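You operate a simulated robot arm through the tools that you are given. There is no shell and no other tool. Be economical: measure what you need, move in short steps, check, and stop when the job is done.

The job below is to be done with a simulated robot arm. You get a single attempt, and the scene is never put back.

Task
Try the green gauge in each bush; the one it won't enter goes in the red tray.
Fine: gauge back in its stand, the other bushes stay.
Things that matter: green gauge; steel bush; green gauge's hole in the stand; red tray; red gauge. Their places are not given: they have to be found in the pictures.

It is judged by the outcome, as a careful person would: the job done as asked, and still so three seconds after it is handed in. It fails if anything else is knocked over, pushed out of place, dropped, spilled or broken.

Robot
A 6-joint arm with a two-finger parallel gripper, fixed in place. Base frame: the origin is at the foot of the arm, x ahead of it, y to its left, z up; the work surface is at about z = 870. Units: mm, degrees, N and s.
With the tool pointing down near the work surface it reaches from about 260 to 680 mm from the base axis. Its first joint turns from -66.0 to 66.0 degrees. Payload 2.9 kg.
Tool frame: the origin (TCP) lies between the finger pads and is the grasp point; the fingertips stand 30 mm ahead of it; z points along the fingers, y is the line along which they close. Largest opening 110 mm; finger width 20, thickness 10; the body of the gripper, 48 by 112 mm, starts 55 mm behind the TCP.
Orientation is told as [roll, pitch, yaw] about the base's x, y, z axes, in that order, counted from this pose: with the fingers straight down and closing along the base's y, the tool's x points along the base's -x, its y along +y and its z along -z.

Tools
- The arm moves only by the tool jog_arm. Its argument "motion" is a list of rows, each a list of 7 numbers: the closure, from 0 (fully open) to 1 (shut), then the shift along the base's x, y, z in units of 100 mm (1.0 is 100 mm), then the turn, a rotation vector about the base's x, y, z in units of 90 degrees (1.0 is 90 degrees). In form: [[claw, dx, dy, dz, ax, ay, az], ...]. A call has 1 to 20 rows; each row is the pose to reach, as a shift and turn from the pose commanded when the call began. A call with a number of a shift or a turn outside -1 to 1 is refused whole. A row lasts 0.2 s, in which the tool goes at most 50 mm and 8.6 degrees; a call with a longer step from one row to the next is refused whole, and so is a gripper value outside its range. Where a pose cannot be reached the arm comes as near as it can. A force on the tool above 40 N (or 10 N above the force at the start of the call, whichever is more), or a blocked arm, ends the call early, and 0.2 s more pass. The fingers move at their own pace (about 108 mm/s each) and stop on an object; they squeeze with about 41 N. The grip force told is the motor's: it shows also when the fingers shut on nothing. Time passes only in rows, and 0.2 s behind the last, so rows that repeat a pose let the fingers close. The reply holds the time, the measured pose of the TCP, the force on the tool along the base axes, the opening and the grip force, in the units named above and with some noise.
- Cameras (640 x 400 px; columns grow to the right, rows downward): "scene" is fixed at [74.8, 425.5, 1400.9]; the picture's right is [-0.80, -0.60, 0.00], its down [-0.25, 0.34, -0.90] and it looks along [0.54, -0.73, -0.43] (base axes); focal length 324 px, centre (320, 200). "wrist" rides on the gripper at [-36, 0, -57] in the tool frame; the picture's right is [0.00, -1.00, 0.00], its down [0.97, 0.00, -0.24] and it looks along [0.24, 0.00, 0.97] (tool axes); focal length 218 px, centre (320, 200).
- grab_frame(camera): a new picture of that camera. It takes no simulated time.
- point_at(camera, pixels): for up to 12 pixels [column, row] of the newest picture of that camera ("zoom" is the newest enlarged one), the place [x, y, z] in the base frame of the surface seen there, good to about 3 mm. It takes no simulated time.
- close_up(camera, box): a new picture of the part [left, top, right, bottom] of that camera's present view, enlarged. It takes no simulated time.
- finish_job(): hands the job in; it is judged then, once.

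Keep the steps short. Do not move on a guess: measure, check each grasp and each placing, and mend mistakes. In all there are 80 turns and 38 pictures (those below and enlarged ones count). Leave the gripper open and the arm clear of the work at the hand-in unless told otherwise, and finish with a single line.

The tools are called as a command line: name --pt "numbers of a row" for each row, then --argument value for the rest, lists and objects as JSON in quotes. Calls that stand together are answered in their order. jog_arm: Moves the arm, as the interface text tells. Its arguments: {"type":"object","properties":{"motion":{"type":"array"}},"required":["motion"]} The other tools are called the same way: grab_frame (camera) takes a picture; point_at (camera, pixels) gives the place of the surface under pixels of a picture; close_up (camera, box) takes an enlarged picture of a part of a camera's view; finish_job () hands the job in.

At the start:

```text
time_s: 0.0
position: [509.9, -58.5, 1152.2]
orientation: [0.0, 0.1, 0.0]
force: [-0.1, -0.8, 0.5]
gripper_width: 110.1
gripper_force: 0.0
```

scene: 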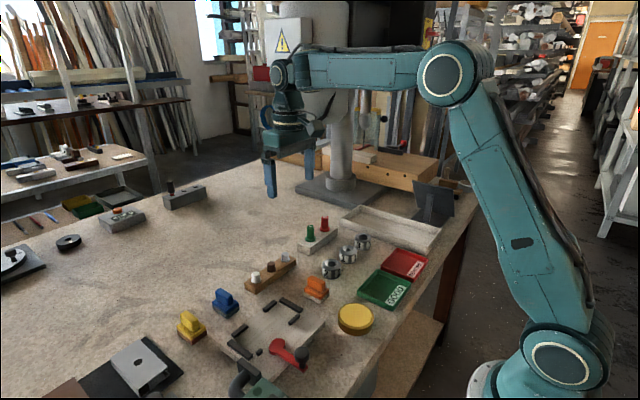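
wrist: 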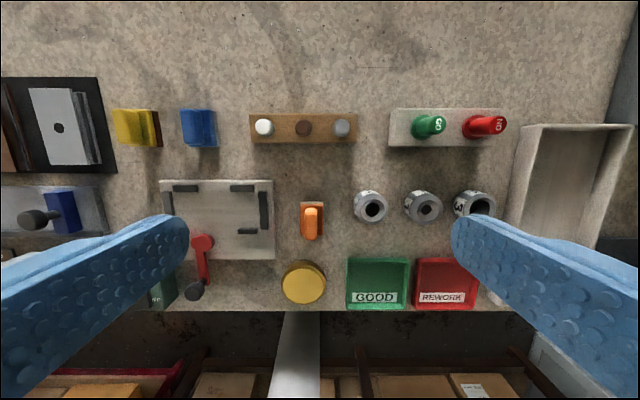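

I see three steel bushes around (370,207), (423,207) and (475,205) in the wrist view, the gauges at (430,127) and (485,127), and the red tray at (446,285). I'll enlarge that area and measure it.

close_up --camera "wrist" --box '[340, 90, 540, 215]'

close_up --camera "scene" --box '[280, 200, 440, 300]'

point_at --camera "wrist" --pixels '[[439, 122], [424, 133], [497, 124], [370, 194], [370, 222], [422, 194], [424, 222], [474, 194], [446, 275], [416, 262], [476, 262], [400, 140]]'

```text
3.20 times, centred on (440, 152) of wrist
```

zoom: 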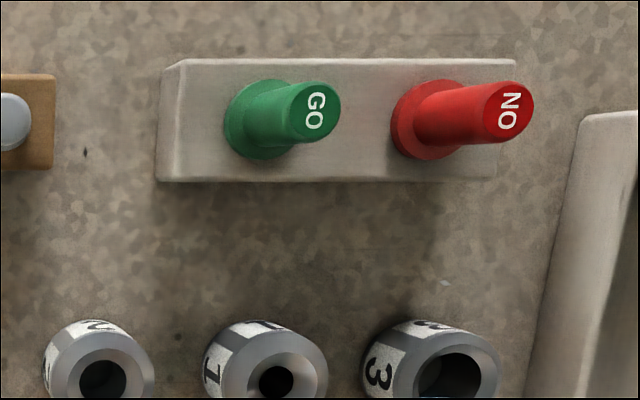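

```text
4.00 times, centred on (360, 250) of scene
```

zoom: 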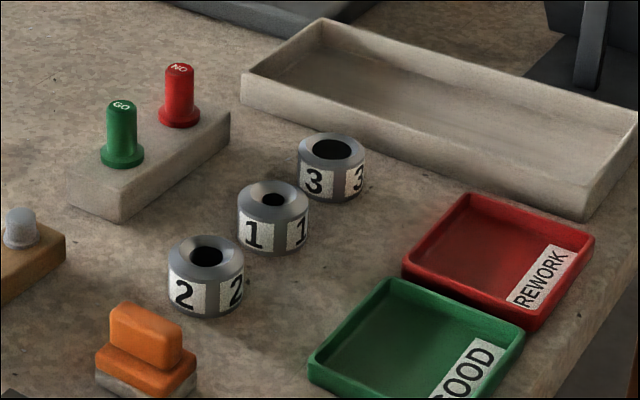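

```text
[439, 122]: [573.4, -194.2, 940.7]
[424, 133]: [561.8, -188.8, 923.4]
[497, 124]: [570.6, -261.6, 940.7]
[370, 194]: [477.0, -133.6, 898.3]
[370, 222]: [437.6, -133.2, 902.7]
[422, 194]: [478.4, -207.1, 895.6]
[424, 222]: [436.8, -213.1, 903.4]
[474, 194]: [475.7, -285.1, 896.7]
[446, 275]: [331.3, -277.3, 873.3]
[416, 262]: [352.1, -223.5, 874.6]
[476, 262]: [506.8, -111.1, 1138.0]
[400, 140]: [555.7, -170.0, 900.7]
```

Bush 1 appears to have the smallest bore, but I'll try each one. Next I'll move above the work for straight-down measurements.

jog_arm --pt "0 0 -0.35 -0.2 0 0 0" --pt "0 0 -0.7 -0.4 0 0 0" --pt "0 0 -1.0 -0.6 0 0 0" --pt "0 0 -1.0 -0.6 0 0 0"

jog_arm --pt "0 0 -0.35 -0.2 0 0 0" --pt "0 0 -0.5 -0.4 0 0 0" --pt "0 0 -0.5 -0.4 0 0 0"

grab_frame --camera "wrist"

```text
time_s: 1.0
position: [508.1, -160.7, 1092.7]
orientation: [0.1, 0.1, 0.0]
force: [0.4, 0.0, 0.9]
gripper_width: 110.2
gripper_force: 0.0
```

```text
time_s: 1.8
position: [509.8, -209.3, 1055.9]
orientation: [0.0, 0.1, -0.1]
force: [0.1, 0.8, 0.8]
gripper_width: 109.7
gripper_force: 0.0
```

```text
33 pictures are left
```

wrist: 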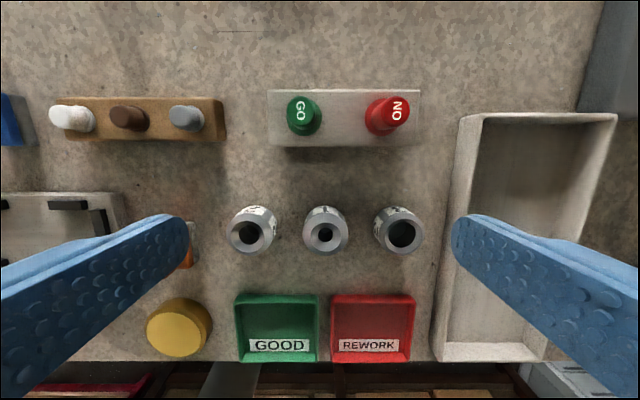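

Now I'll enlarge the gauges and bushes so I can pick out their centres.

close_up --camera "wrist" --box '[220, 85, 428, 215]'

point_at --camera "wrist" --pixels '[[298, 111], [290, 110], [307, 110], [298, 101], [298, 120], [392, 109], [324, 222], [324, 252], [310, 236], [341, 236], [236, 236], [266, 236]]'

close_up --camera "wrist" --box '[220, 200, 428, 330]'

point_at --camera "zoom" --pixels '[[92, 75], [92, 155], [48, 115], [137, 115], [322, 75], [322, 155], [277, 115], [366, 115], [563, 75], [563, 155], [518, 115], [607, 115]]'

```text
3.08 times, centred on (324, 150) of wrist
```

zoom: 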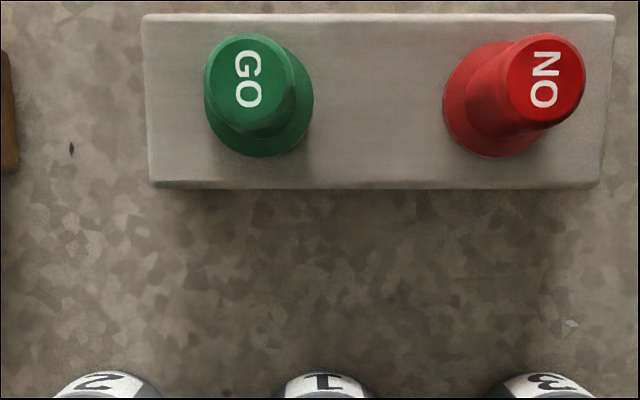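

```text
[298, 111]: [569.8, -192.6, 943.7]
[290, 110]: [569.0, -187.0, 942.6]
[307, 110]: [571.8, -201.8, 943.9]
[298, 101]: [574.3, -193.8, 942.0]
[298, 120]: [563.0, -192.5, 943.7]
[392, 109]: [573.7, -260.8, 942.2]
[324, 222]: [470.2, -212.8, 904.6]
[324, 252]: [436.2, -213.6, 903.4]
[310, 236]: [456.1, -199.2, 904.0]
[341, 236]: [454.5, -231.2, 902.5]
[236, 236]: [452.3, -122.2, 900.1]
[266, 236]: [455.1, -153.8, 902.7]
```

```text
3.08 times, centred on (324, 265) of wrist
```

zoom: 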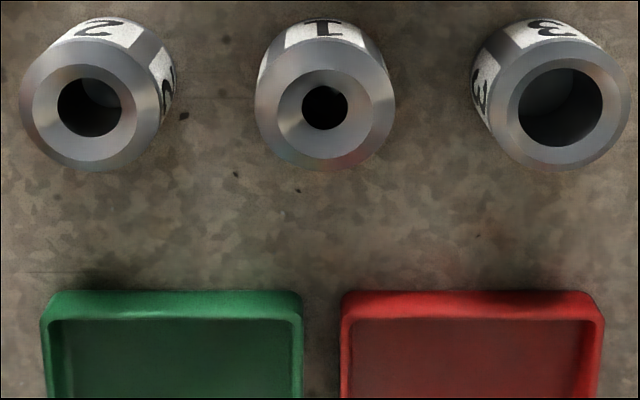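

```text
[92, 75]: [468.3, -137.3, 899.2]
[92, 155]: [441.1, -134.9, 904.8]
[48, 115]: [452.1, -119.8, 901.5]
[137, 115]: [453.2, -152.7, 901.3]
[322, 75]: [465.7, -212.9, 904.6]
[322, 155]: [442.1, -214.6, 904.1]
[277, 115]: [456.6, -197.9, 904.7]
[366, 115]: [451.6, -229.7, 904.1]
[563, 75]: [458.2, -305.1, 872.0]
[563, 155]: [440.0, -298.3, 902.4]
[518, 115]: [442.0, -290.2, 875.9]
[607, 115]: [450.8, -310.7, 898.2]
```

Bore centres: bush 2 about (456,-136), bush 1 about (456,-215), bush 3 about (456,-294). The tops are at z≈903. The green gauge is at about (570.5,-195.3) with its top at 943. I'll hover above the gauge with the gripper half closed.

jog_arm --pt "0.5 0.3 0.07 -0.1 0 0 0" --pt "0.5 0.607 0.14 -0.3 0 0 0" --pt "0.5 0.607 0.14 -0.6 0 0 0" --pt "0.5 0.607 0.14 -0.6 0 0 0" --pt "0.5 0.607 0.14 -0.6 0 0 0"

grab_frame --camera "wrist"

close_up --camera "scene" --box '[270, 180, 430, 280]'

```text
time_s: 3.0
position: [572.9, -194.5, 992.5]
orientation: [0.0, 0.0, -0.1]
force: [-0.1, -0.2, 0.3]
gripper_width: 54.9
gripper_force: 0.0
```

```text
30 pictures are left
```

wrist: 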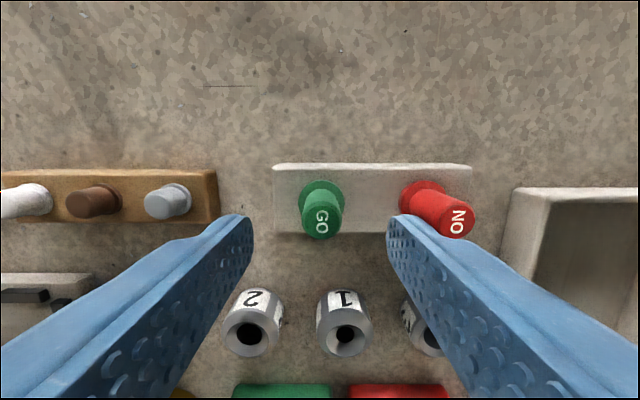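

```text
4.00 times, centred on (350, 230) of scene
```

zoom: 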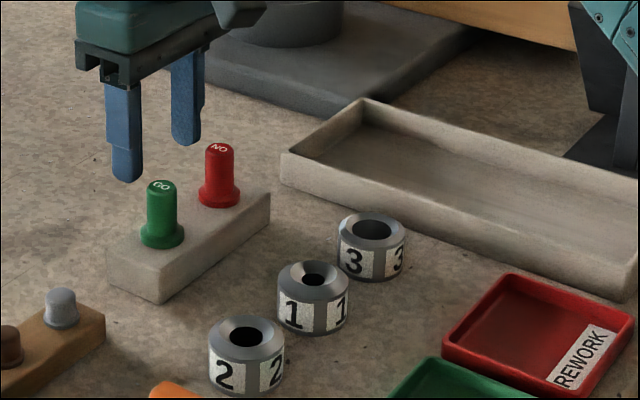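

The fingers straddle the gauge, with its top at (321,222), which matches the estimate. I'll lower until the tips are just above the flange (TCP z≈942) and then close.

jog_arm --pt "0.5 0 -0.005 -0.25 0 0 0" --pt "0.5 0 -0.005 -0.5 0 0 0" --pt "0.5 0 -0.005 -0.5 0 0 0"

close_up --camera "scene" --box '[270, 190, 350, 240]'

```text
time_s: 3.8
position: [573.3, -192.9, 940.4]
orientation: [0.0, 0.0, 0.0]
force: [0.0, -0.7, -0.1]
gripper_width: 55.0
gripper_force: 0.1
```

```text
8.00 times, centred on (310, 215) of scene
```

zoom: 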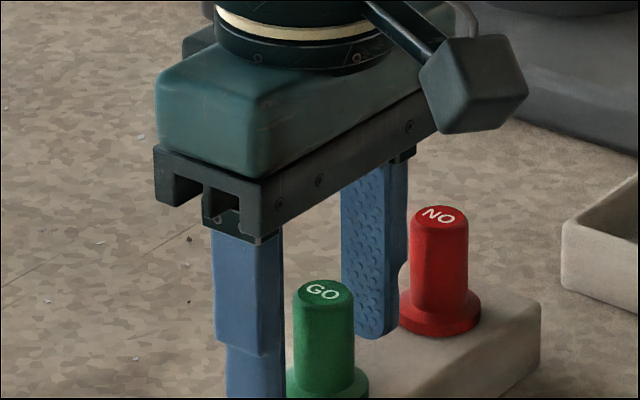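

Measured and commanded positions differ by 2–3 mm. I'll hold still and read the pose again to see whether that's noise.

jog_arm --pt "0.5 0 0 0 0 0 0"

jog_arm --pt "0.5 0 0 0 0 0 0"

grab_frame --camera "wrist"

```text
time_s: 4.2
position: [572.9, -193.8, 940.5]
orientation: [0.0, 0.0, 0.0]
force: [0.5, -0.7, -0.8]
gripper_width: 55.2
gripper_force: 0.2
```

```text
time_s: 4.6
position: [572.4, -192.8, 941.0]
orientation: [0.0, 0.1, 0.0]
force: [0.9, 0.5, 0.5]
gripper_width: 55.0
gripper_force: 0.1
```

```text
27 pictures are left
```

wrist: 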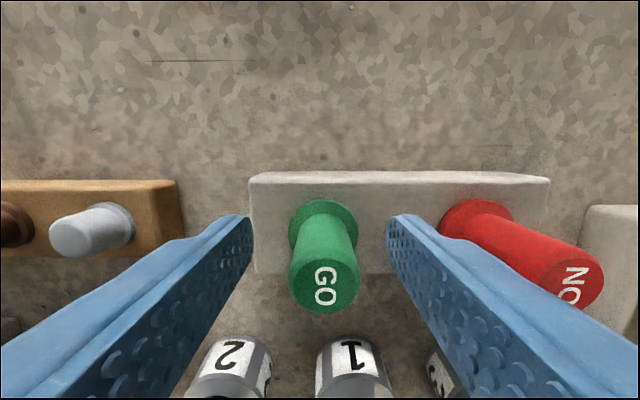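

Averaged, the TCP is at (572.8,-193.2), and the gauge is at about (571,-194.6). I'll shift by that difference and close on the gauge.

jog_arm --pt "0.5 -0.018 -0.014 0 0 0 0" --pt "0.5 -0.018 -0.014 0 0 0 0" --pt "0.82 -0.018 -0.014 0 0 0 0" --pt "0.82 -0.018 -0.014 0 0 0 0" --pt "0.82 -0.018 -0.014 0 0 0 0"

jog_arm --pt "1 0 0 0 0 0 0" --pt "1 0 0 0 0 0 0" --pt "1 0 0 0 0 0 0" --pt "1 0 0 0 0 0 0"

```text
time_s: 5.8
position: [570.9, -194.8, 941.5]
orientation: [0.0, 0.0, 0.0]
force: [-0.5, 0.2, 0.3]
gripper_width: 20.8
gripper_force: 31.4
```

```text
time_s: 6.8
position: [570.3, -194.7, 940.5]
orientation: [0.0, 0.1, -0.1]
force: [0.2, 1.0, 0.2]
gripper_width: 20.3
gripper_force: 41.2
```

The grip is firm at 20.3 mm with no side load. This pose becomes my reference P0 for putting the gauge back. Next, lift straight up 80 mm.

jog_arm --pt "1 0 0 0.1 0 0 0" --pt "1 0 0 0.25 0 0 0" --pt "1 0 0 0.5 0 0 0" --pt "1 0 0 0.8 0 0 0" --pt "1 0 0 0.8 0 0 0"

close_up --camera "scene" --box '[260, 150, 420, 250]'

grab_frame --camera "wrist"

```text
time_s: 8.0
position: [568.3, -195.0, 1019.7]
orientation: [-0.1, 0.0, 0.0]
force: [0.5, 0.3, -1.1]
gripper_width: 20.5
gripper_force: 40.7
```

```text
4.00 times, centred on (340, 200) of scene
```

zoom: 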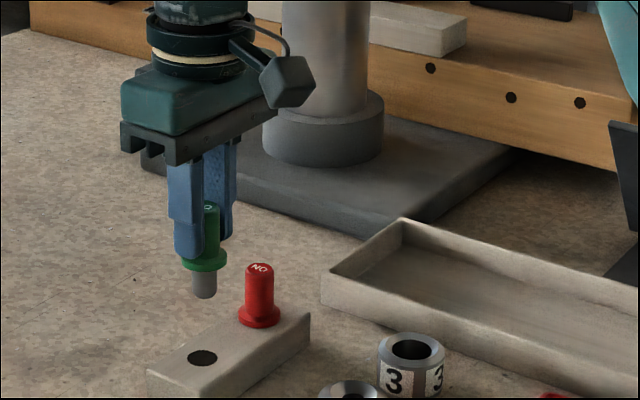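

```text
25 pictures are left
```

wrist: 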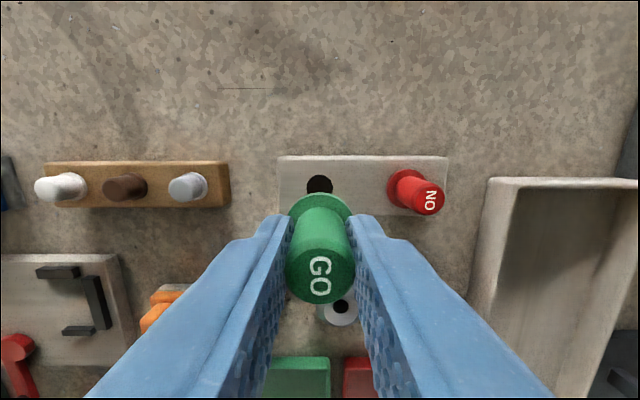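

The gauge is held upright, its pin about 17 mm across and 22 mm long. I'll move at this height to a point between bushes 2 and 1 and measure their bores again.

jog_arm --pt "1 -0.3 0.05 0 0 0 0" --pt "1 -0.6 0.1 0 0 0 0" --pt "1 -0.9 0.15 0 0 0 0" --pt "1 -1.0 0.19 0 0 0 0" --pt "1 -1.0 0.19 0 0 0 0" --pt "1 -1.0 0.19 0 0 0 0"

jog_arm --pt "1 0 0 0 0 0 0"

grab_frame --camera "wrist"

```text
time_s: 9.4
position: [468.4, -177.2, 1019.5]
orientation: [0.0, 0.0, 0.0]
force: [0.1, 0.7, -1.0]
gripper_width: 20.7
gripper_force: 40.9
```

```text
time_s: 9.8
position: [469.1, -176.9, 1020.4]
orientation: [0.0, 0.0, 0.1]
force: [0.4, -0.5, -0.7]
gripper_width: 20.6
gripper_force: 41.0
```

```text
24 pictures are left
```

wrist: 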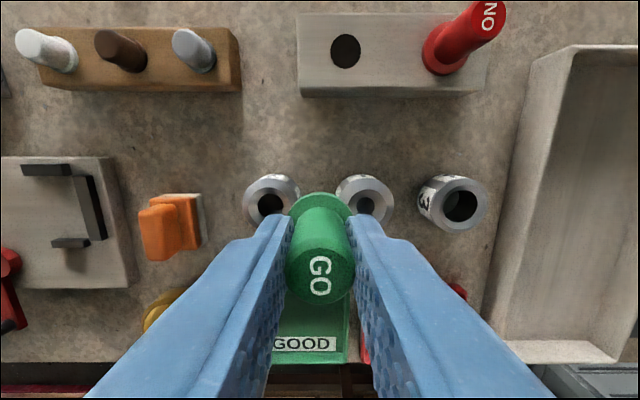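

close_up --camera "wrist" --box '[240, 160, 400, 260]'

```text
4.00 times, centred on (320, 210) of wrist
```

zoom: 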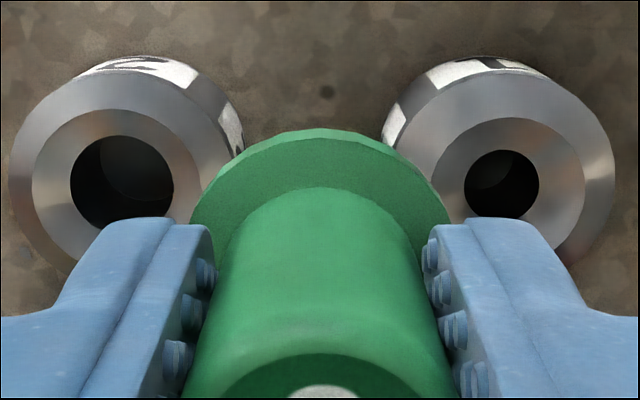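

In the base frame, bush 2's bore is about (455,-134.5), bush 1's (455,-216.3) and bush 3's (455,-294). I'll go over bush 2 and stop with the pin just above its top.

jog_arm --pt "1 -0.07 0.22 0 0 0 0" --pt "1 -0.138 0.423 0 0 0 0" --pt "1 -0.138 0.423 -0.25 0 0 0" --pt "1 -0.138 0.423 -0.48 0 0 0" --pt "1 -0.138 0.423 -0.48 0 0 0"

jog_arm --pt "1 0 0 0 0 0 0"

close_up --camera "scene" --box '[290, 210, 386, 270]'

close_up --camera "wrist" --box '[240, 150, 400, 250]'

```text
time_s: 11.0
position: [456.4, -133.6, 974.1]
orientation: [0.0, -0.1, 0.0]
force: [0.7, -0.3, -1.3]
gripper_width: 20.8
gripper_force: 41.1
```

```text
time_s: 11.4
position: [456.7, -134.1, 973.4]
orientation: [0.0, 0.0, 0.0]
force: [0.4, 0.0, -0.9]
gripper_width: 20.4
gripper_force: 40.9
```

```text
6.67 times, centred on (338, 240) of scene
```

zoom: 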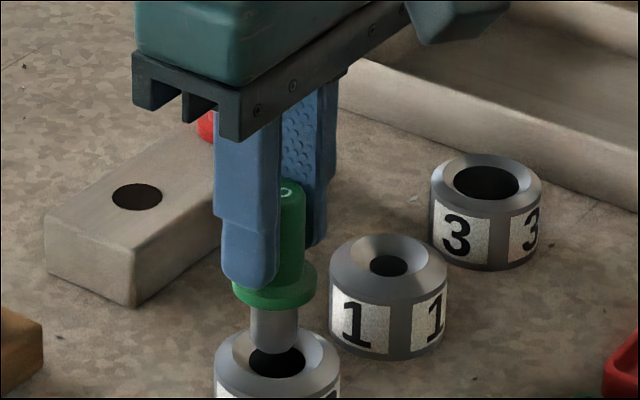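

```text
4.00 times, centred on (320, 200) of wrist
```

zoom: 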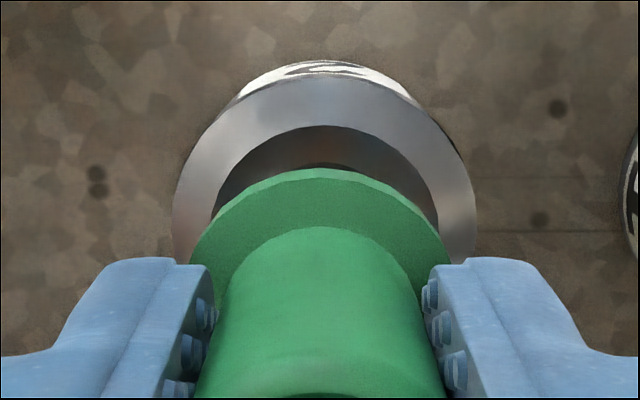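

The gauge sits 1.5 mm off in x and 0.6 mm off in y. I'll correct that and lower gently into bush 2.

jog_arm --pt "1 -0.015 -0.006 0 0 0 0" --pt "1 -0.015 -0.006 -0.05 0 0 0" --pt "1 -0.015 -0.006 -0.1 0 0 0" --pt "1 -0.015 -0.006 -0.14 0 0 0" --pt "1 -0.015 -0.006 -0.14 0 0 0"

```text
time_s: 12.6
position: [454.5, -136.2, 961.3]
orientation: [0.0, 0.0, 0.0]
force: [0.1, -0.2, -0.1]
gripper_width: 20.5
gripper_force: 40.9
```

No contact force. I'll keep lowering.

jog_arm --pt "1 0 0 -0.04 0 0 0" --pt "1 0 0 -0.07 0 0 0" --pt "1 0 0 -0.1 0 0 0" --pt "1 0 0 -0.12 0 0 0" --pt "1 0 0 -0.12 0 0 0"

close_up --camera "scene" --box '[290, 210, 386, 270]'

```text
time_s: 13.8
position: [454.4, -135.4, 949.3]
orientation: [0.0, 0.0, -0.1]
force: [2.7, 0.8, -0.5]
gripper_width: 20.4
gripper_force: 40.9
```

```text
6.67 times, centred on (338, 240) of scene
```

zoom: 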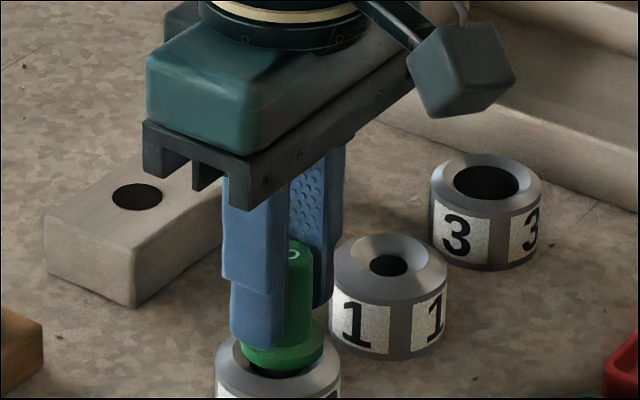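

The pin went about 10 mm into bush 2's bore with almost no resistance, so bush 2 accepts it. I'll relieve the 2.7 N side load and lift straight out.

jog_arm --pt "1 0.008 0 0 0 0 0" --pt "1 0.008 0 0.05 0 0 0" --pt "1 0.008 0 0.15 0 0 0" --pt "1 0.008 0 0.3 0 0 0" --pt "1 0.008 0 0.5 0 0 0" --pt "1 0.008 0 0.5 0 0 0"

jog_arm --pt "1 0 -0.2 0 0 0 0" --pt "1 0 -0.4 0 0 0 0" --pt "1 0 -0.6 0 0 0 0" --pt "1 0 -0.807 0 0 0 0" --pt "1 0 -0.807 -0.25 0 0 0" --pt "1 0 -0.807 -0.25 0 0 0" --pt "1 0 -0.807 -0.25 0 0 0"

close_up --camera "wrist" --box '[220, 150, 420, 275]'

close_up --camera "scene" --box '[290, 210, 386, 270]'

```text
time_s: 15.2
position: [455.3, -135.4, 998.7]
orientation: [0.0, 0.1, 0.0]
force: [0.6, -0.1, 0.0]
gripper_width: 20.4
gripper_force: 40.5
```

```text
time_s: 16.8
position: [454.5, -216.6, 971.6]
orientation: [0.0, 0.1, -0.1]
force: [-0.2, 0.0, -1.2]
gripper_width: 20.4
gripper_force: 40.7
```

```text
3.20 times, centred on (320, 212) of wrist
```

zoom: 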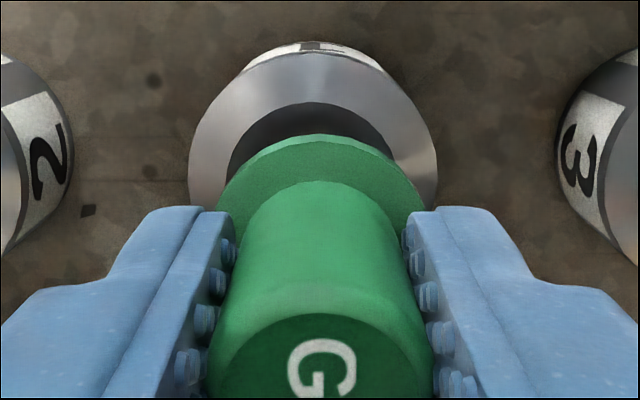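

```text
6.67 times, centred on (338, 240) of scene
```

zoom: 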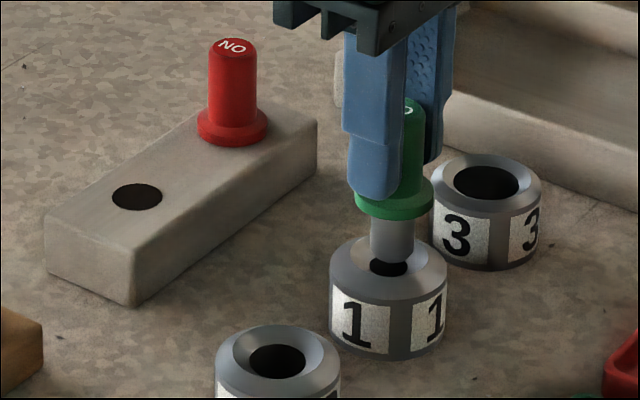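

Bush 2 hasn't moved. Bush 1's centre is about 1.5 mm to +y of the gauge. I'll correct that and lower in small steps, watching the force.

jog_arm --pt "1 0 0.015 0 0 0 0" --pt "1 0 0.015 -0.04 0 0 0" --pt "1 0 0.015 -0.08 0 0 0" --pt "1 0 0.015 -0.1 0 0 0" --pt "1 0 0.015 -0.1 0 0 0"

jog_arm --pt "1 0 0 -0.01 0 0 0" --pt "1 0 0 -0.02 0 0 0" --pt "1 0 0 -0.03 0 0 0" --pt "1 0 0 -0.04 0 0 0"

```text
time_s: 18.0
position: [454.2, -215.0, 966.7]
orientation: [-0.1, -0.1, 0.0]
force: [-9.4, 2.8, 28.4]
gripper_width: 20.6
gripper_force: 41.0
```

```text
time_s: 19.0
position: [456.9, -214.7, 963.8]
orientation: [-0.2, -0.5, 0.0]
force: [-1.3, -0.6, 36.8]
gripper_width: 20.4
gripper_force: 40.9
```

There's firm resistance of 37 N at z≈964. I'll look before judging.

close_up --camera "scene" --box '[290, 210, 386, 270]'

close_up --camera "wrist" --box '[220, 150, 420, 275]'

```text
6.67 times, centred on (338, 240) of scene
```

zoom: 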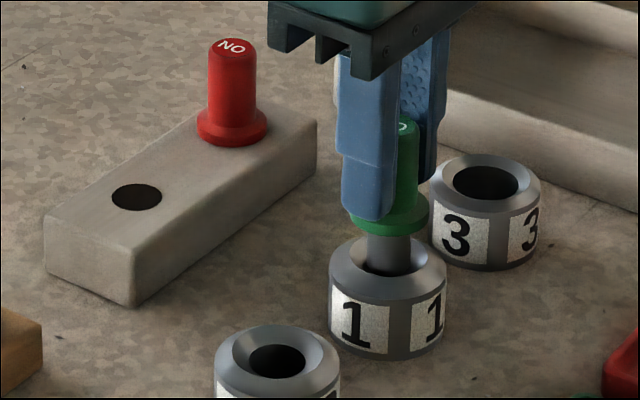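

```text
3.20 times, centred on (320, 212) of wrist
```

zoom: 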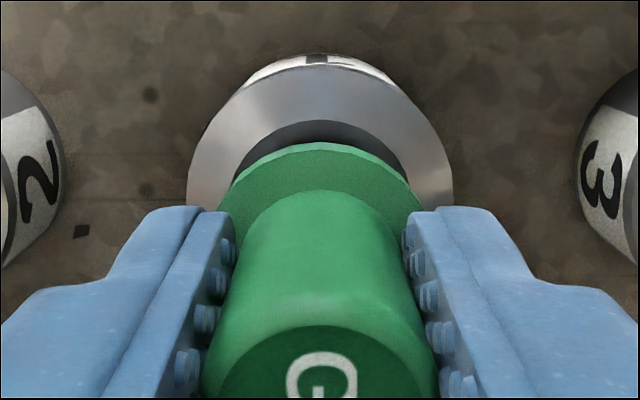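

The pin is centred (bush spans 187–453, flange at 320) but stays stuck in the countersink, so bush 1 refuses it. I'll lift out and move to bush 3.

jog_arm --pt "1 0 0 0.06 0 0 0" --pt "1 0 0 0.2 0 0 0" --pt "1 0 0 0.4 0 0 0" --pt "1 0 0 0.4 0 0 0"

jog_arm --pt "1 0 -0.2 0 0 0 0" --pt "1 0 -0.4 0 0 0 0" --pt "1 0 -0.6 0 0 0 0" --pt "1 0 -0.785 0 0 0 0" --pt "1 0 -0.785 -0.25 0 0 0" --pt "1 0 -0.785 -0.25 0 0 0" --pt "1 0 -0.785 -0.25 0 0 0"

close_up --camera "wrist" --box '[220, 150, 420, 275]'

close_up --camera "scene" --box '[306, 200, 402, 260]'

```text
time_s: 20.0
position: [456.1, -213.1, 1000.2]
orientation: [0.1, 0.1, 0.1]
force: [-0.1, 0.1, -1.9]
gripper_width: 20.6
gripper_force: 40.9
```

```text
time_s: 21.6
position: [455.3, -292.2, 974.9]
orientation: [0.0, 0.0, 0.0]
force: [-0.3, 0.5, -0.7]
gripper_width: 20.7
gripper_force: 41.3
```

```text
3.20 times, centred on (320, 212) of wrist
```

zoom: 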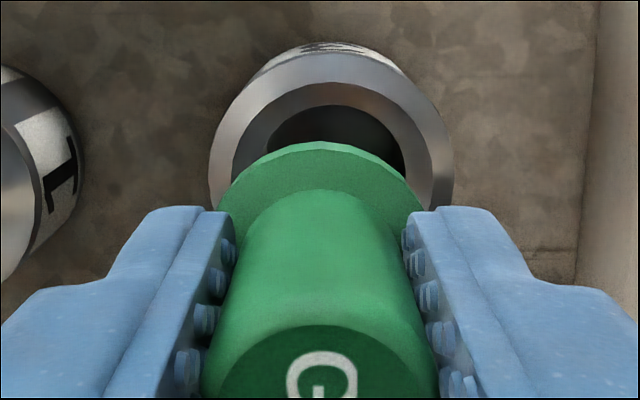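

```text
6.67 times, centred on (354, 230) of scene
```

zoom: 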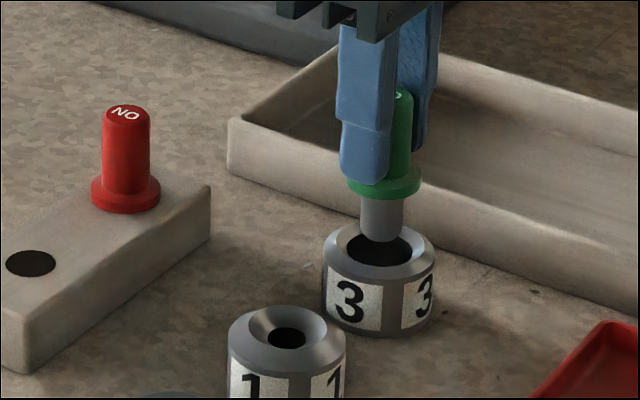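

Bush 3's bore is about 2.3 mm to -y and 1 mm to +x of the gauge. I'll correct that and lower in.

jog_arm --pt "1 0.008 -0.023 0 0 0 0" --pt "1 0.008 -0.023 -0.05 0 0 0" --pt "1 0.008 -0.023 -0.1 0 0 0" --pt "1 0.008 -0.023 -0.14 0 0 0" --pt "1 0.008 -0.023 -0.14 0 0 0"

jog_arm --pt "1 0 0 -0.04 0 0 0" --pt "1 0 0 -0.07 0 0 0" --pt "1 0 0 -0.1 0 0 0" --pt "1 0 0 -0.12 0 0 0" --pt "1 0 0 -0.12 0 0 0"

close_up --camera "scene" --box '[306, 200, 402, 260]'

```text
time_s: 22.8
position: [455.1, -295.2, 959.4]
orientation: [0.0, 0.0, 0.0]
force: [-0.5, -0.7, -0.9]
gripper_width: 20.4
gripper_force: 40.4
```

```text
time_s: 24.0
position: [453.6, -295.5, 948.1]
orientation: [0.0, 0.0, 0.1]
force: [-0.2, 0.9, -1.2]
gripper_width: 20.5
gripper_force: 41.2
```

```text
6.67 times, centred on (354, 230) of scene
```

zoom: 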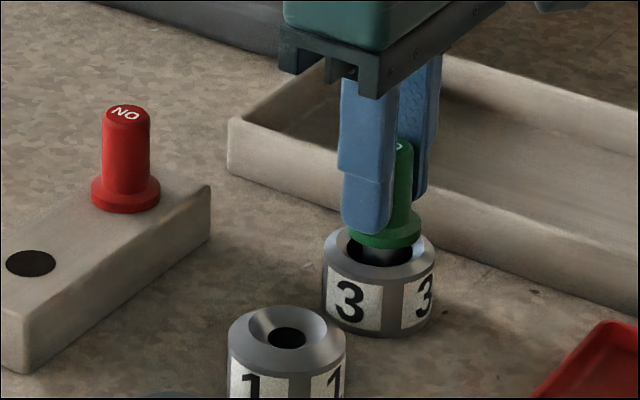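

It goes in freely, so bush 1 is the reject. I'll lift out and take the gauge back to its stand, moving in y first and then x to stay clear of the red gauge.

jog_arm --pt "1 0 0 0.1 0 0 0" --pt "1 0 0 0.3 0 0 0" --pt "1 0 0 0.6 0 0 0" --pt "1 0 0 0.75 0 0 0" --pt "1 0 0.35 0.75 0 0 0" --pt "1 0 0.7 0.75 0 0 0" --pt "1 0 1 0.75 0 0 0" --pt "1 0.35 1 0.75 0 0 0" --pt "1 0.7 1 0.75 0 0 0" --pt "1 0.8 1 0.75 0 0 0" --pt "1 0.8 1 0.75 0 0 0"

jog_arm --pt "1 0 0 0 0 0 0"

close_up --camera "wrist" --box '[220, 75, 420, 200]'

```text
time_s: 26.4
position: [534.0, -193.6, 1025.2]
orientation: [0.1, -0.1, 0.0]
force: [0.1, 1.0, 0.7]
gripper_width: 20.7
gripper_force: 40.9
```

```text
time_s: 26.8
position: [533.8, -194.0, 1025.7]
orientation: [-0.1, 0.0, 0.0]
force: [0.5, 0.2, -0.5]
gripper_width: 20.5
gripper_force: 41.2
```

```text
3.20 times, centred on (320, 138) of wrist
```

zoom: 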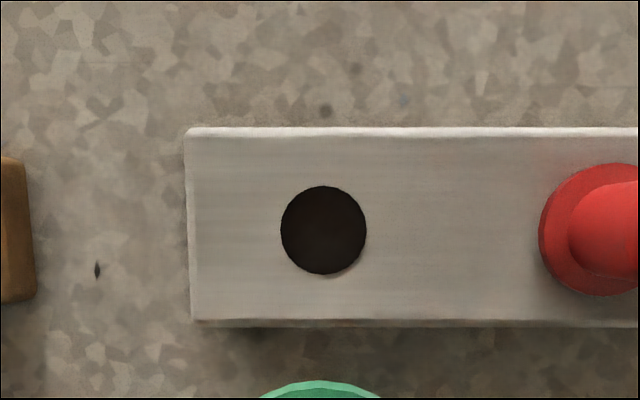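

The hole is at about (570,-194.7) and 21 mm wide. I'll move above it, drop to just over the stand, and check.

jog_arm --pt "1 0.2 -0.008 0 0 0 0" --pt "1 0.362 -0.008 0 0 0 0" --pt "1 0.362 -0.008 -0.3 0 0 0" --pt "1 0.362 -0.008 -0.5 0 0 0" --pt "1 0.362 -0.008 -0.5 0 0 0"

jog_arm --pt "1 0 0 0 0 0 0"

close_up --camera "scene" --box '[270, 180, 350, 230]'

close_up --camera "wrist" --box '[220, 130, 420, 255]'

```text
time_s: 28.0
position: [569.8, -193.5, 975.2]
orientation: [0.1, 0.0, 0.0]
force: [0.7, -0.8, -0.3]
gripper_width: 20.8
gripper_force: 40.9
```

```text
time_s: 28.4
position: [569.8, -193.3, 976.0]
orientation: [-0.1, 0.0, -0.1]
force: [0.2, -0.3, -1.4]
gripper_width: 20.5
gripper_force: 41.5
```

```text
8.00 times, centred on (310, 205) of scene
```

zoom: 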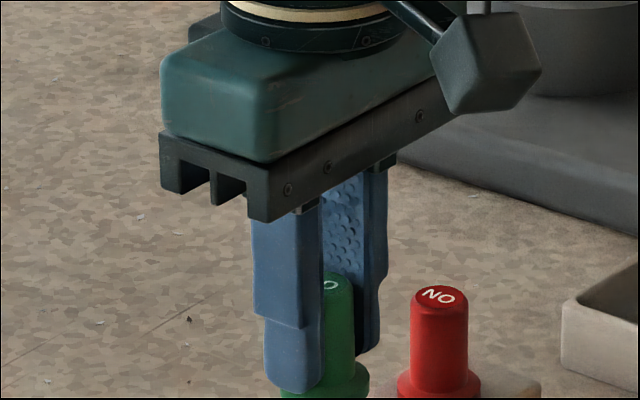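

```text
3.20 times, centred on (320, 192) of wrist
```

zoom: 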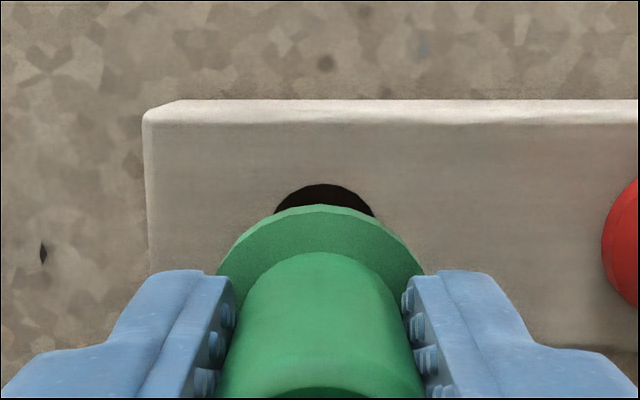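

It's aligned to within about 1 mm. I'll apply the small correction and lower into the hole.

jog_arm --pt "1 0.005 -0.01 0 0 0 0" --pt "1 0.005 -0.01 -0.08 0 0 0" --pt "1 0.005 -0.01 -0.16 0 0 0" --pt "1 0.005 -0.01 -0.24 0 0 0" --pt "1 0.005 -0.01 -0.3 0 0 0" --pt "1 0.005 -0.01 -0.3 0 0 0"

jog_arm --pt "1 0 0 -0.02 0 0 0" --pt "1 0 0 -0.03 0 0 0" --pt "1 0 0 -0.04 0 0 0" --pt "1 0 0 -0.05 0 0 0" --pt "1 0 0 -0.06 0 0 0"

```text
time_s: 29.8
position: [570.9, -197.1, 943.1]
orientation: [0.1, 0.0, 0.0]
force: [0.4, -0.7, -0.7]
gripper_width: 20.6
gripper_force: 40.2
```

```text
time_s: 31.0
position: [571.0, -197.3, 938.9]
orientation: [-0.1, -0.3, 0.0]
force: [1.4, 2.2, 9.4]
gripper_width: 20.5
gripper_force: 41.4
```

There's 9 N of upward contact at z≈939, so the flange is seated. I'll open only partway to stay clear of the red gauge, then rise.

jog_arm --pt "0.75 0 0 0 0 0 0" --pt "0.58 0 0 0 0 0 0" --pt "0.58 0 0 0 0 0 0" --pt "0.58 0 0 0 0 0 0"

jog_arm --pt "0.58 0 0 0.15 0 0 0" --pt "0.58 0 0 0.4 0 0 0" --pt "0.58 0 0 0.7 0 0 0" --pt "0.58 0 0 0.85 0 0 0" --pt "0.58 0 0 0.85 0 0 0"

close_up --camera "scene" --box '[280, 200, 440, 300]'

```text
time_s: 32.0
position: [570.7, -197.4, 937.8]
orientation: [0.0, -0.1, 0.0]
force: [0.0, 0.0, -0.1]
gripper_width: 46.0
gripper_force: 0.0
```

```text
time_s: 33.2
position: [571.4, -197.0, 1021.4]
orientation: [0.0, 0.0, -0.1]
force: [-0.6, 0.3, 0.1]
gripper_width: 46.2
gripper_force: 0.1
```

```text
4.00 times, centred on (360, 250) of scene
```

zoom: 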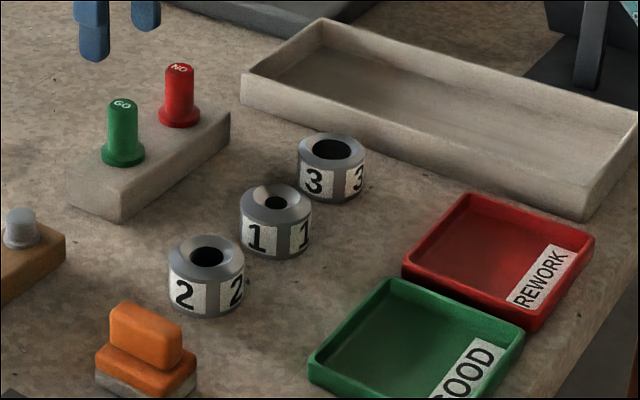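

The gauge is back in its stand, and bushes 2 and 3 are where they were. Next I'll move above bush 1 and measure it and the red tray.

jog_arm --pt "0.455 -0.3 -0.06 0.1 0 0 0" --pt "0.455 -0.6 -0.12 0.1 0 0 0" --pt "0.455 -0.9 -0.18 0.1 0 0 0" --pt "0.455 -1.0 -0.18 0.1 0 0 0" --pt "0.455 -1.0 -0.18 0.1 0 0 0"

jog_arm --pt "0.455 -0.15 0 0 0 0 0" --pt "0.455 -0.15 0 0 0 0 0"

grab_frame --camera "wrist"

point_at --camera "wrist" --pixels '[[320, 200], [320, 180], [300, 200], [340, 200]]'

```text
time_s: 34.4
position: [471.9, -217.9, 1034.1]
orientation: [0.1, 0.0, 0.0]
force: [0.8, 0.3, 0.0]
gripper_width: 60.1
gripper_force: 0.0
```

```text
time_s: 35.0
position: [455.1, -215.4, 1033.5]
orientation: [0.0, 0.0, 0.1]
force: [0.2, -0.1, 0.3]
gripper_width: 60.0
gripper_force: 0.1
```

```text
8 pictures are left
```

wrist: 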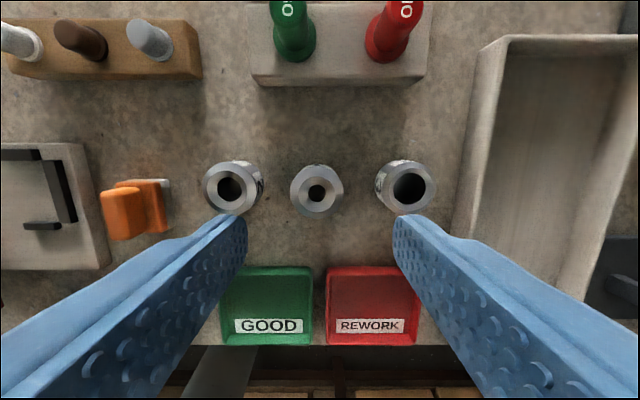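

```text
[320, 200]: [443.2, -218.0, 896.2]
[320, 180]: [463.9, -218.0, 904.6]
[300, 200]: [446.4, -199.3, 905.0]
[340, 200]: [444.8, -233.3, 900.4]
```

Bush 1 is now centred near (452,-213). I'll measure the red tray in this same picture.

point_at --camera "wrist" --pixels '[[330, 270], [414, 270], [328, 343], [416, 343], [370, 300], [345, 300], [337, 285], [405, 285], [372, 282], [372, 268], [372, 343], [370, 325]]'

jog_arm --pt "0.455 -0.025 0.025 -0.3 0 0 0" --pt "0.455 -0.025 0.025 -0.6 0 0 0" --pt "0.455 -0.025 0.025 -0.8 0 0 0" --pt "0.455 -0.025 0.025 -0.8 0 0 0"

jog_arm --pt "0.455 0 0 0 0 0 0"

grab_frame --camera "wrist"

```text
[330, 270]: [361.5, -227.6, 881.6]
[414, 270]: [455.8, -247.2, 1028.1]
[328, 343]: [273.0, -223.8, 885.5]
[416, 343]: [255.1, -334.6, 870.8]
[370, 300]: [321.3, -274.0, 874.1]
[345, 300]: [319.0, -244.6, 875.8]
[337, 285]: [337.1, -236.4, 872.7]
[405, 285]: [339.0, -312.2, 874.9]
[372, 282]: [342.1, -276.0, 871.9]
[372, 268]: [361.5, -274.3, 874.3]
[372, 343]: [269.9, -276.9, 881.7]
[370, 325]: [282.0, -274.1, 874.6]
```

```text
time_s: 36.0
position: [455.1, -210.1, 952.8]
orientation: [0.0, 0.0, 0.0]
force: [-0.3, -1.0, -0.8]
gripper_width: 59.9
gripper_force: 0.1
```

```text
time_s: 36.4
position: [455.5, -210.6, 952.6]
orientation: [0.0, 0.0, 0.0]
force: [-0.2, -0.3, 0.5]
gripper_width: 59.8
gripper_force: 0.0
```

```text
7 pictures are left
```

wrist: 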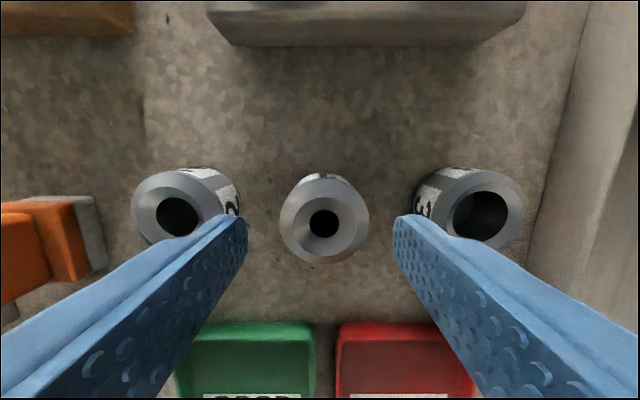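

The bush is 2.2 mm to -y of the gripper. I'll correct, lower to TCP z≈912, and close.

jog_arm --pt "0.455 -0.008 -0.022 0 0 0 0" --pt "0.455 -0.008 -0.022 -0.2 0 0 0" --pt "0.455 -0.008 -0.022 -0.4 0 0 0" --pt "0.455 -0.008 -0.022 -0.4 0 0 0" --pt "0.58 -0.008 -0.022 -0.4 0 0 0" --pt "0.65 -0.008 -0.022 -0.4 0 0 0" --pt "0.65 -0.008 -0.022 -0.4 0 0 0"

jog_arm --pt "0.9 0 0 0 0 0 0" --pt "0.9 0 0 0 0 0 0" --pt "0.9 0 0 0 0 0 0"

```text
time_s: 38.0
position: [454.7, -213.5, 913.6]
orientation: [0.0, 0.0, 0.0]
force: [-0.5, -0.9, 1.2]
gripper_width: 46.9
gripper_force: 40.9
```

```text
time_s: 38.8
position: [454.5, -212.6, 912.7]
orientation: [0.0, -0.1, 0.0]
force: [-1.2, 0.0, 0.7]
gripper_width: 47.1
gripper_force: 41.2
```

It's held at 47 mm, which is the bush diameter. I'll lift and carry it toward the red tray, centre about (317,-274).

jog_arm --pt "0.9 0 0 0.15 0 0 0" --pt "0.9 0 0 0.5 0 0 0" --pt "0.9 0 0 0.8 0 0 0" --pt "0.9 -0.3 -0.15 0.8 0 0 0" --pt "0.9 -0.6 -0.3 0.8 0 0 0" --pt "0.9 -0.9 -0.5 0.8 0 0 0" --pt "0.9 -1.0 -0.61 0.8 0 0 0" --pt "0.9 -1.0 -0.61 0.8 0 0 0"

jog_arm --pt "0.9 -0.2 0 0 0 0 0" --pt "0.9 -0.365 0 0 0 0 0" --pt "0.9 -0.365 0 -0.2 0 0 0" --pt "0.9 -0.365 0 -0.4 0 0 0" --pt "0.9 -0.365 0 -0.4 0 0 0" --pt "0.9 -0.365 0 -0.4 0 0 0"

grab_frame --camera "wrist"

close_up --camera "scene" --box '[300, 200, 460, 300]'

```text
time_s: 40.6
position: [354.4, -273.6, 994.0]
orientation: [0.0, 0.0, 0.0]
force: [-0.6, 0.3, -2.6]
gripper_width: 47.4
gripper_force: 40.8
```

```text
time_s: 42.0
position: [316.9, -272.1, 952.1]
orientation: [0.0, 0.0, 0.0]
force: [0.4, -0.5, -4.3]
gripper_width: 47.3
gripper_force: 41.2
```

```text
6 pictures are left
```

wrist: 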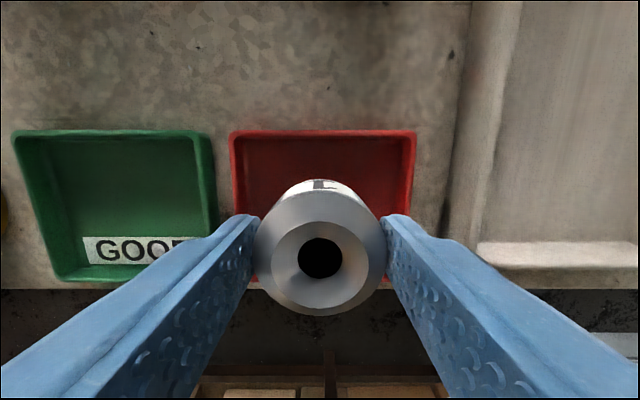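

```text
4.00 times, centred on (380, 250) of scene
```

zoom: 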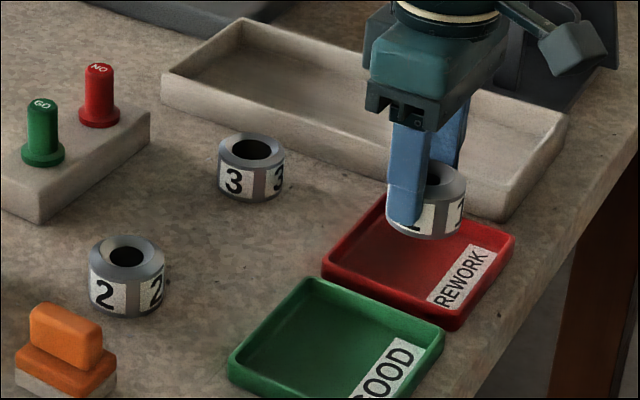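

It's centred over the tray: rim columns 229–417, bush at 320. I'll lower it, feeling for the floor.

jog_arm --pt "0.9 -0.01 -0.015 -0.1 0 0 0" --pt "0.9 -0.01 -0.015 -0.2 0 0 0" --pt "0.9 -0.01 -0.015 -0.29 0 0 0" --pt "0.9 -0.01 -0.015 -0.31 0 0 0" --pt "0.9 -0.01 -0.015 -0.31 0 0 0"

jog_arm --pt "0.9 0 0 -0.01 0 0 0" --pt "0.9 0 0 -0.02 0 0 0" --pt "0.9 0 0 -0.03 0 0 0"

```text
time_s: 43.2
position: [315.2, -275.7, 923.3]
orientation: [0.1, -0.1, 0.0]
force: [0.1, 0.3, -2.4]
gripper_width: 47.4
gripper_force: 41.3
```

```text
time_s: 44.0
position: [315.9, -277.8, 918.3]
orientation: [0.0, 0.1, 0.0]
force: [-0.5, -0.6, -3.4]
gripper_width: 47.6
gripper_force: 40.9
```

Still hanging free, with the load at -3 N. I'll go down a little more.

jog_arm --pt "0.9 0 0 -0.01 0 0 0" --pt "0.9 0 0 -0.015 0 0 0" --pt "0.9 0 0 -0.02 0 0 0"

```text
time_s: 44.8
position: [315.9, -277.3, 917.4]
orientation: [0.0, 0.0, 0.0]
force: [0.5, 0.1, -3.4]
gripper_width: 47.2
gripper_force: 40.8
```

jog_arm --pt "0.9 0 0 -0.01 0 0 0" --pt "0.9 0 0 -0.02 0 0 0" --pt "0.9 0 0 -0.02 0 0 0"

```text
time_s: 45.5
position: [316.7, -276.9, 915.7]
orientation: [0.0, -0.1, 0.0]
force: [-1.5, 1.1, 2.5]
gripper_width: 47.1
gripper_force: 41.0
stopped in row 3: the force on the tool passed its limit (the readings are from after the stop); the commanded pose is now the measured one
```

The bush touched the floor. I'll open the fingers to about 62 mm and rise.

jog_arm --pt "0.5 0 0 0 0 0 0" --pt "0.44 0 0 0 0 0 0" --pt "0.44 0 0 0 0 0 0" --pt "0.44 0 0 0.15 0 0 0" --pt "0.44 0 0 0.5 0 0 0" --pt "0.44 0 0 0.9 0 0 0" --pt "0.44 0 0 0.9 0 0 0"

jog_arm --pt "0 0 0 0.4 0 0 0" --pt "0 0.3 0.1 0.8 0 0 0" --pt "0 0.6 0.4 0.8 0 0 0" --pt "0 0.6 0.4 0.8 0 0 0"

close_up --camera "scene" --box '[280, 200, 440, 300]'

grab_frame --camera "wrist"

```text
time_s: 47.1
position: [313.6, -276.8, 1007.4]
orientation: [0.0, 0.0, 0.0]
force: [-0.5, 1.0, 0.2]
gripper_width: 61.6
gripper_force: 0.1
```

```text
refused: row 2 steps farther than a row can; nothing moved
```

```text
4.00 times, centred on (360, 250) of scene
```

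zoom: 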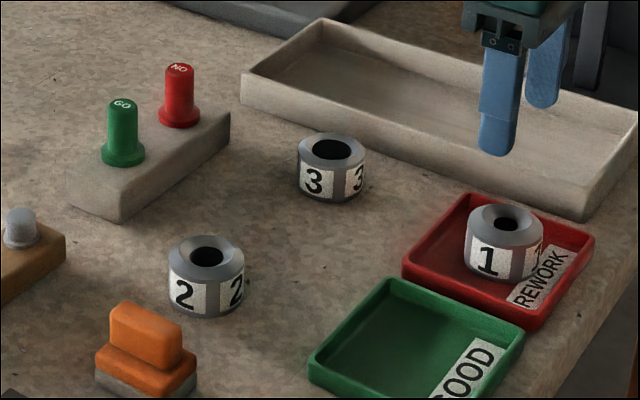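

```text
3 pictures are left
```

wrist: 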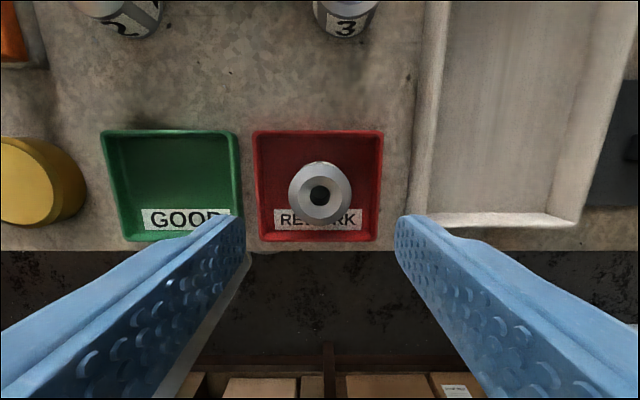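

Bush 1 stands upright in the red tray, the gauge is in its stand, and the other bushes haven't moved. The last rise was refused because one step was too long, so I'll repeat it in shorter steps.

jog_arm --pt "0.4 0 0 0.4 0 0 0" --pt "0 0 0 0.8 0 0 0" --pt "0 0 0 1.0 0 0 0" --pt "0 0 0 1.0 0 0 0" --pt "0 0 0 1.0 0 0 0"

grab_frame --camera "scene"

```text
time_s: 48.3
position: [317.7, -273.1, 1109.4]
orientation: [0.1, 0.0, 0.0]
force: [0.7, -0.3, -1.4]
gripper_width: 110.0
gripper_force: 0.0
```

```text
2 pictures are left
```

scene: 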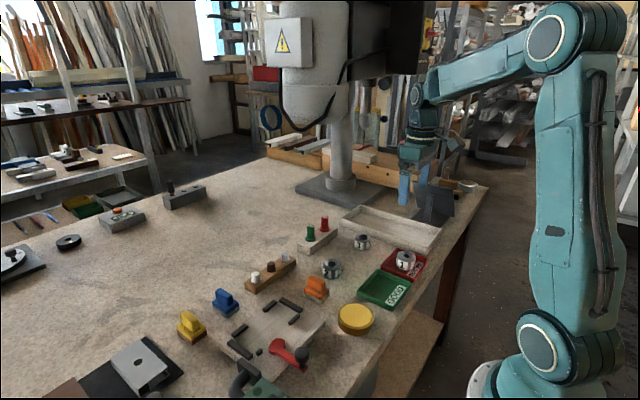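

Everything is in place, the arm is clear and the gripper is open, so I'm handing in.

finish_job

```text
The job is handed in.
```

The green gauge entered bushes 2 and 3 but not bush 1, so bush 1 is in the red tray, the gauge is back in its stand, and bushes 2 and 3 stayed in place.
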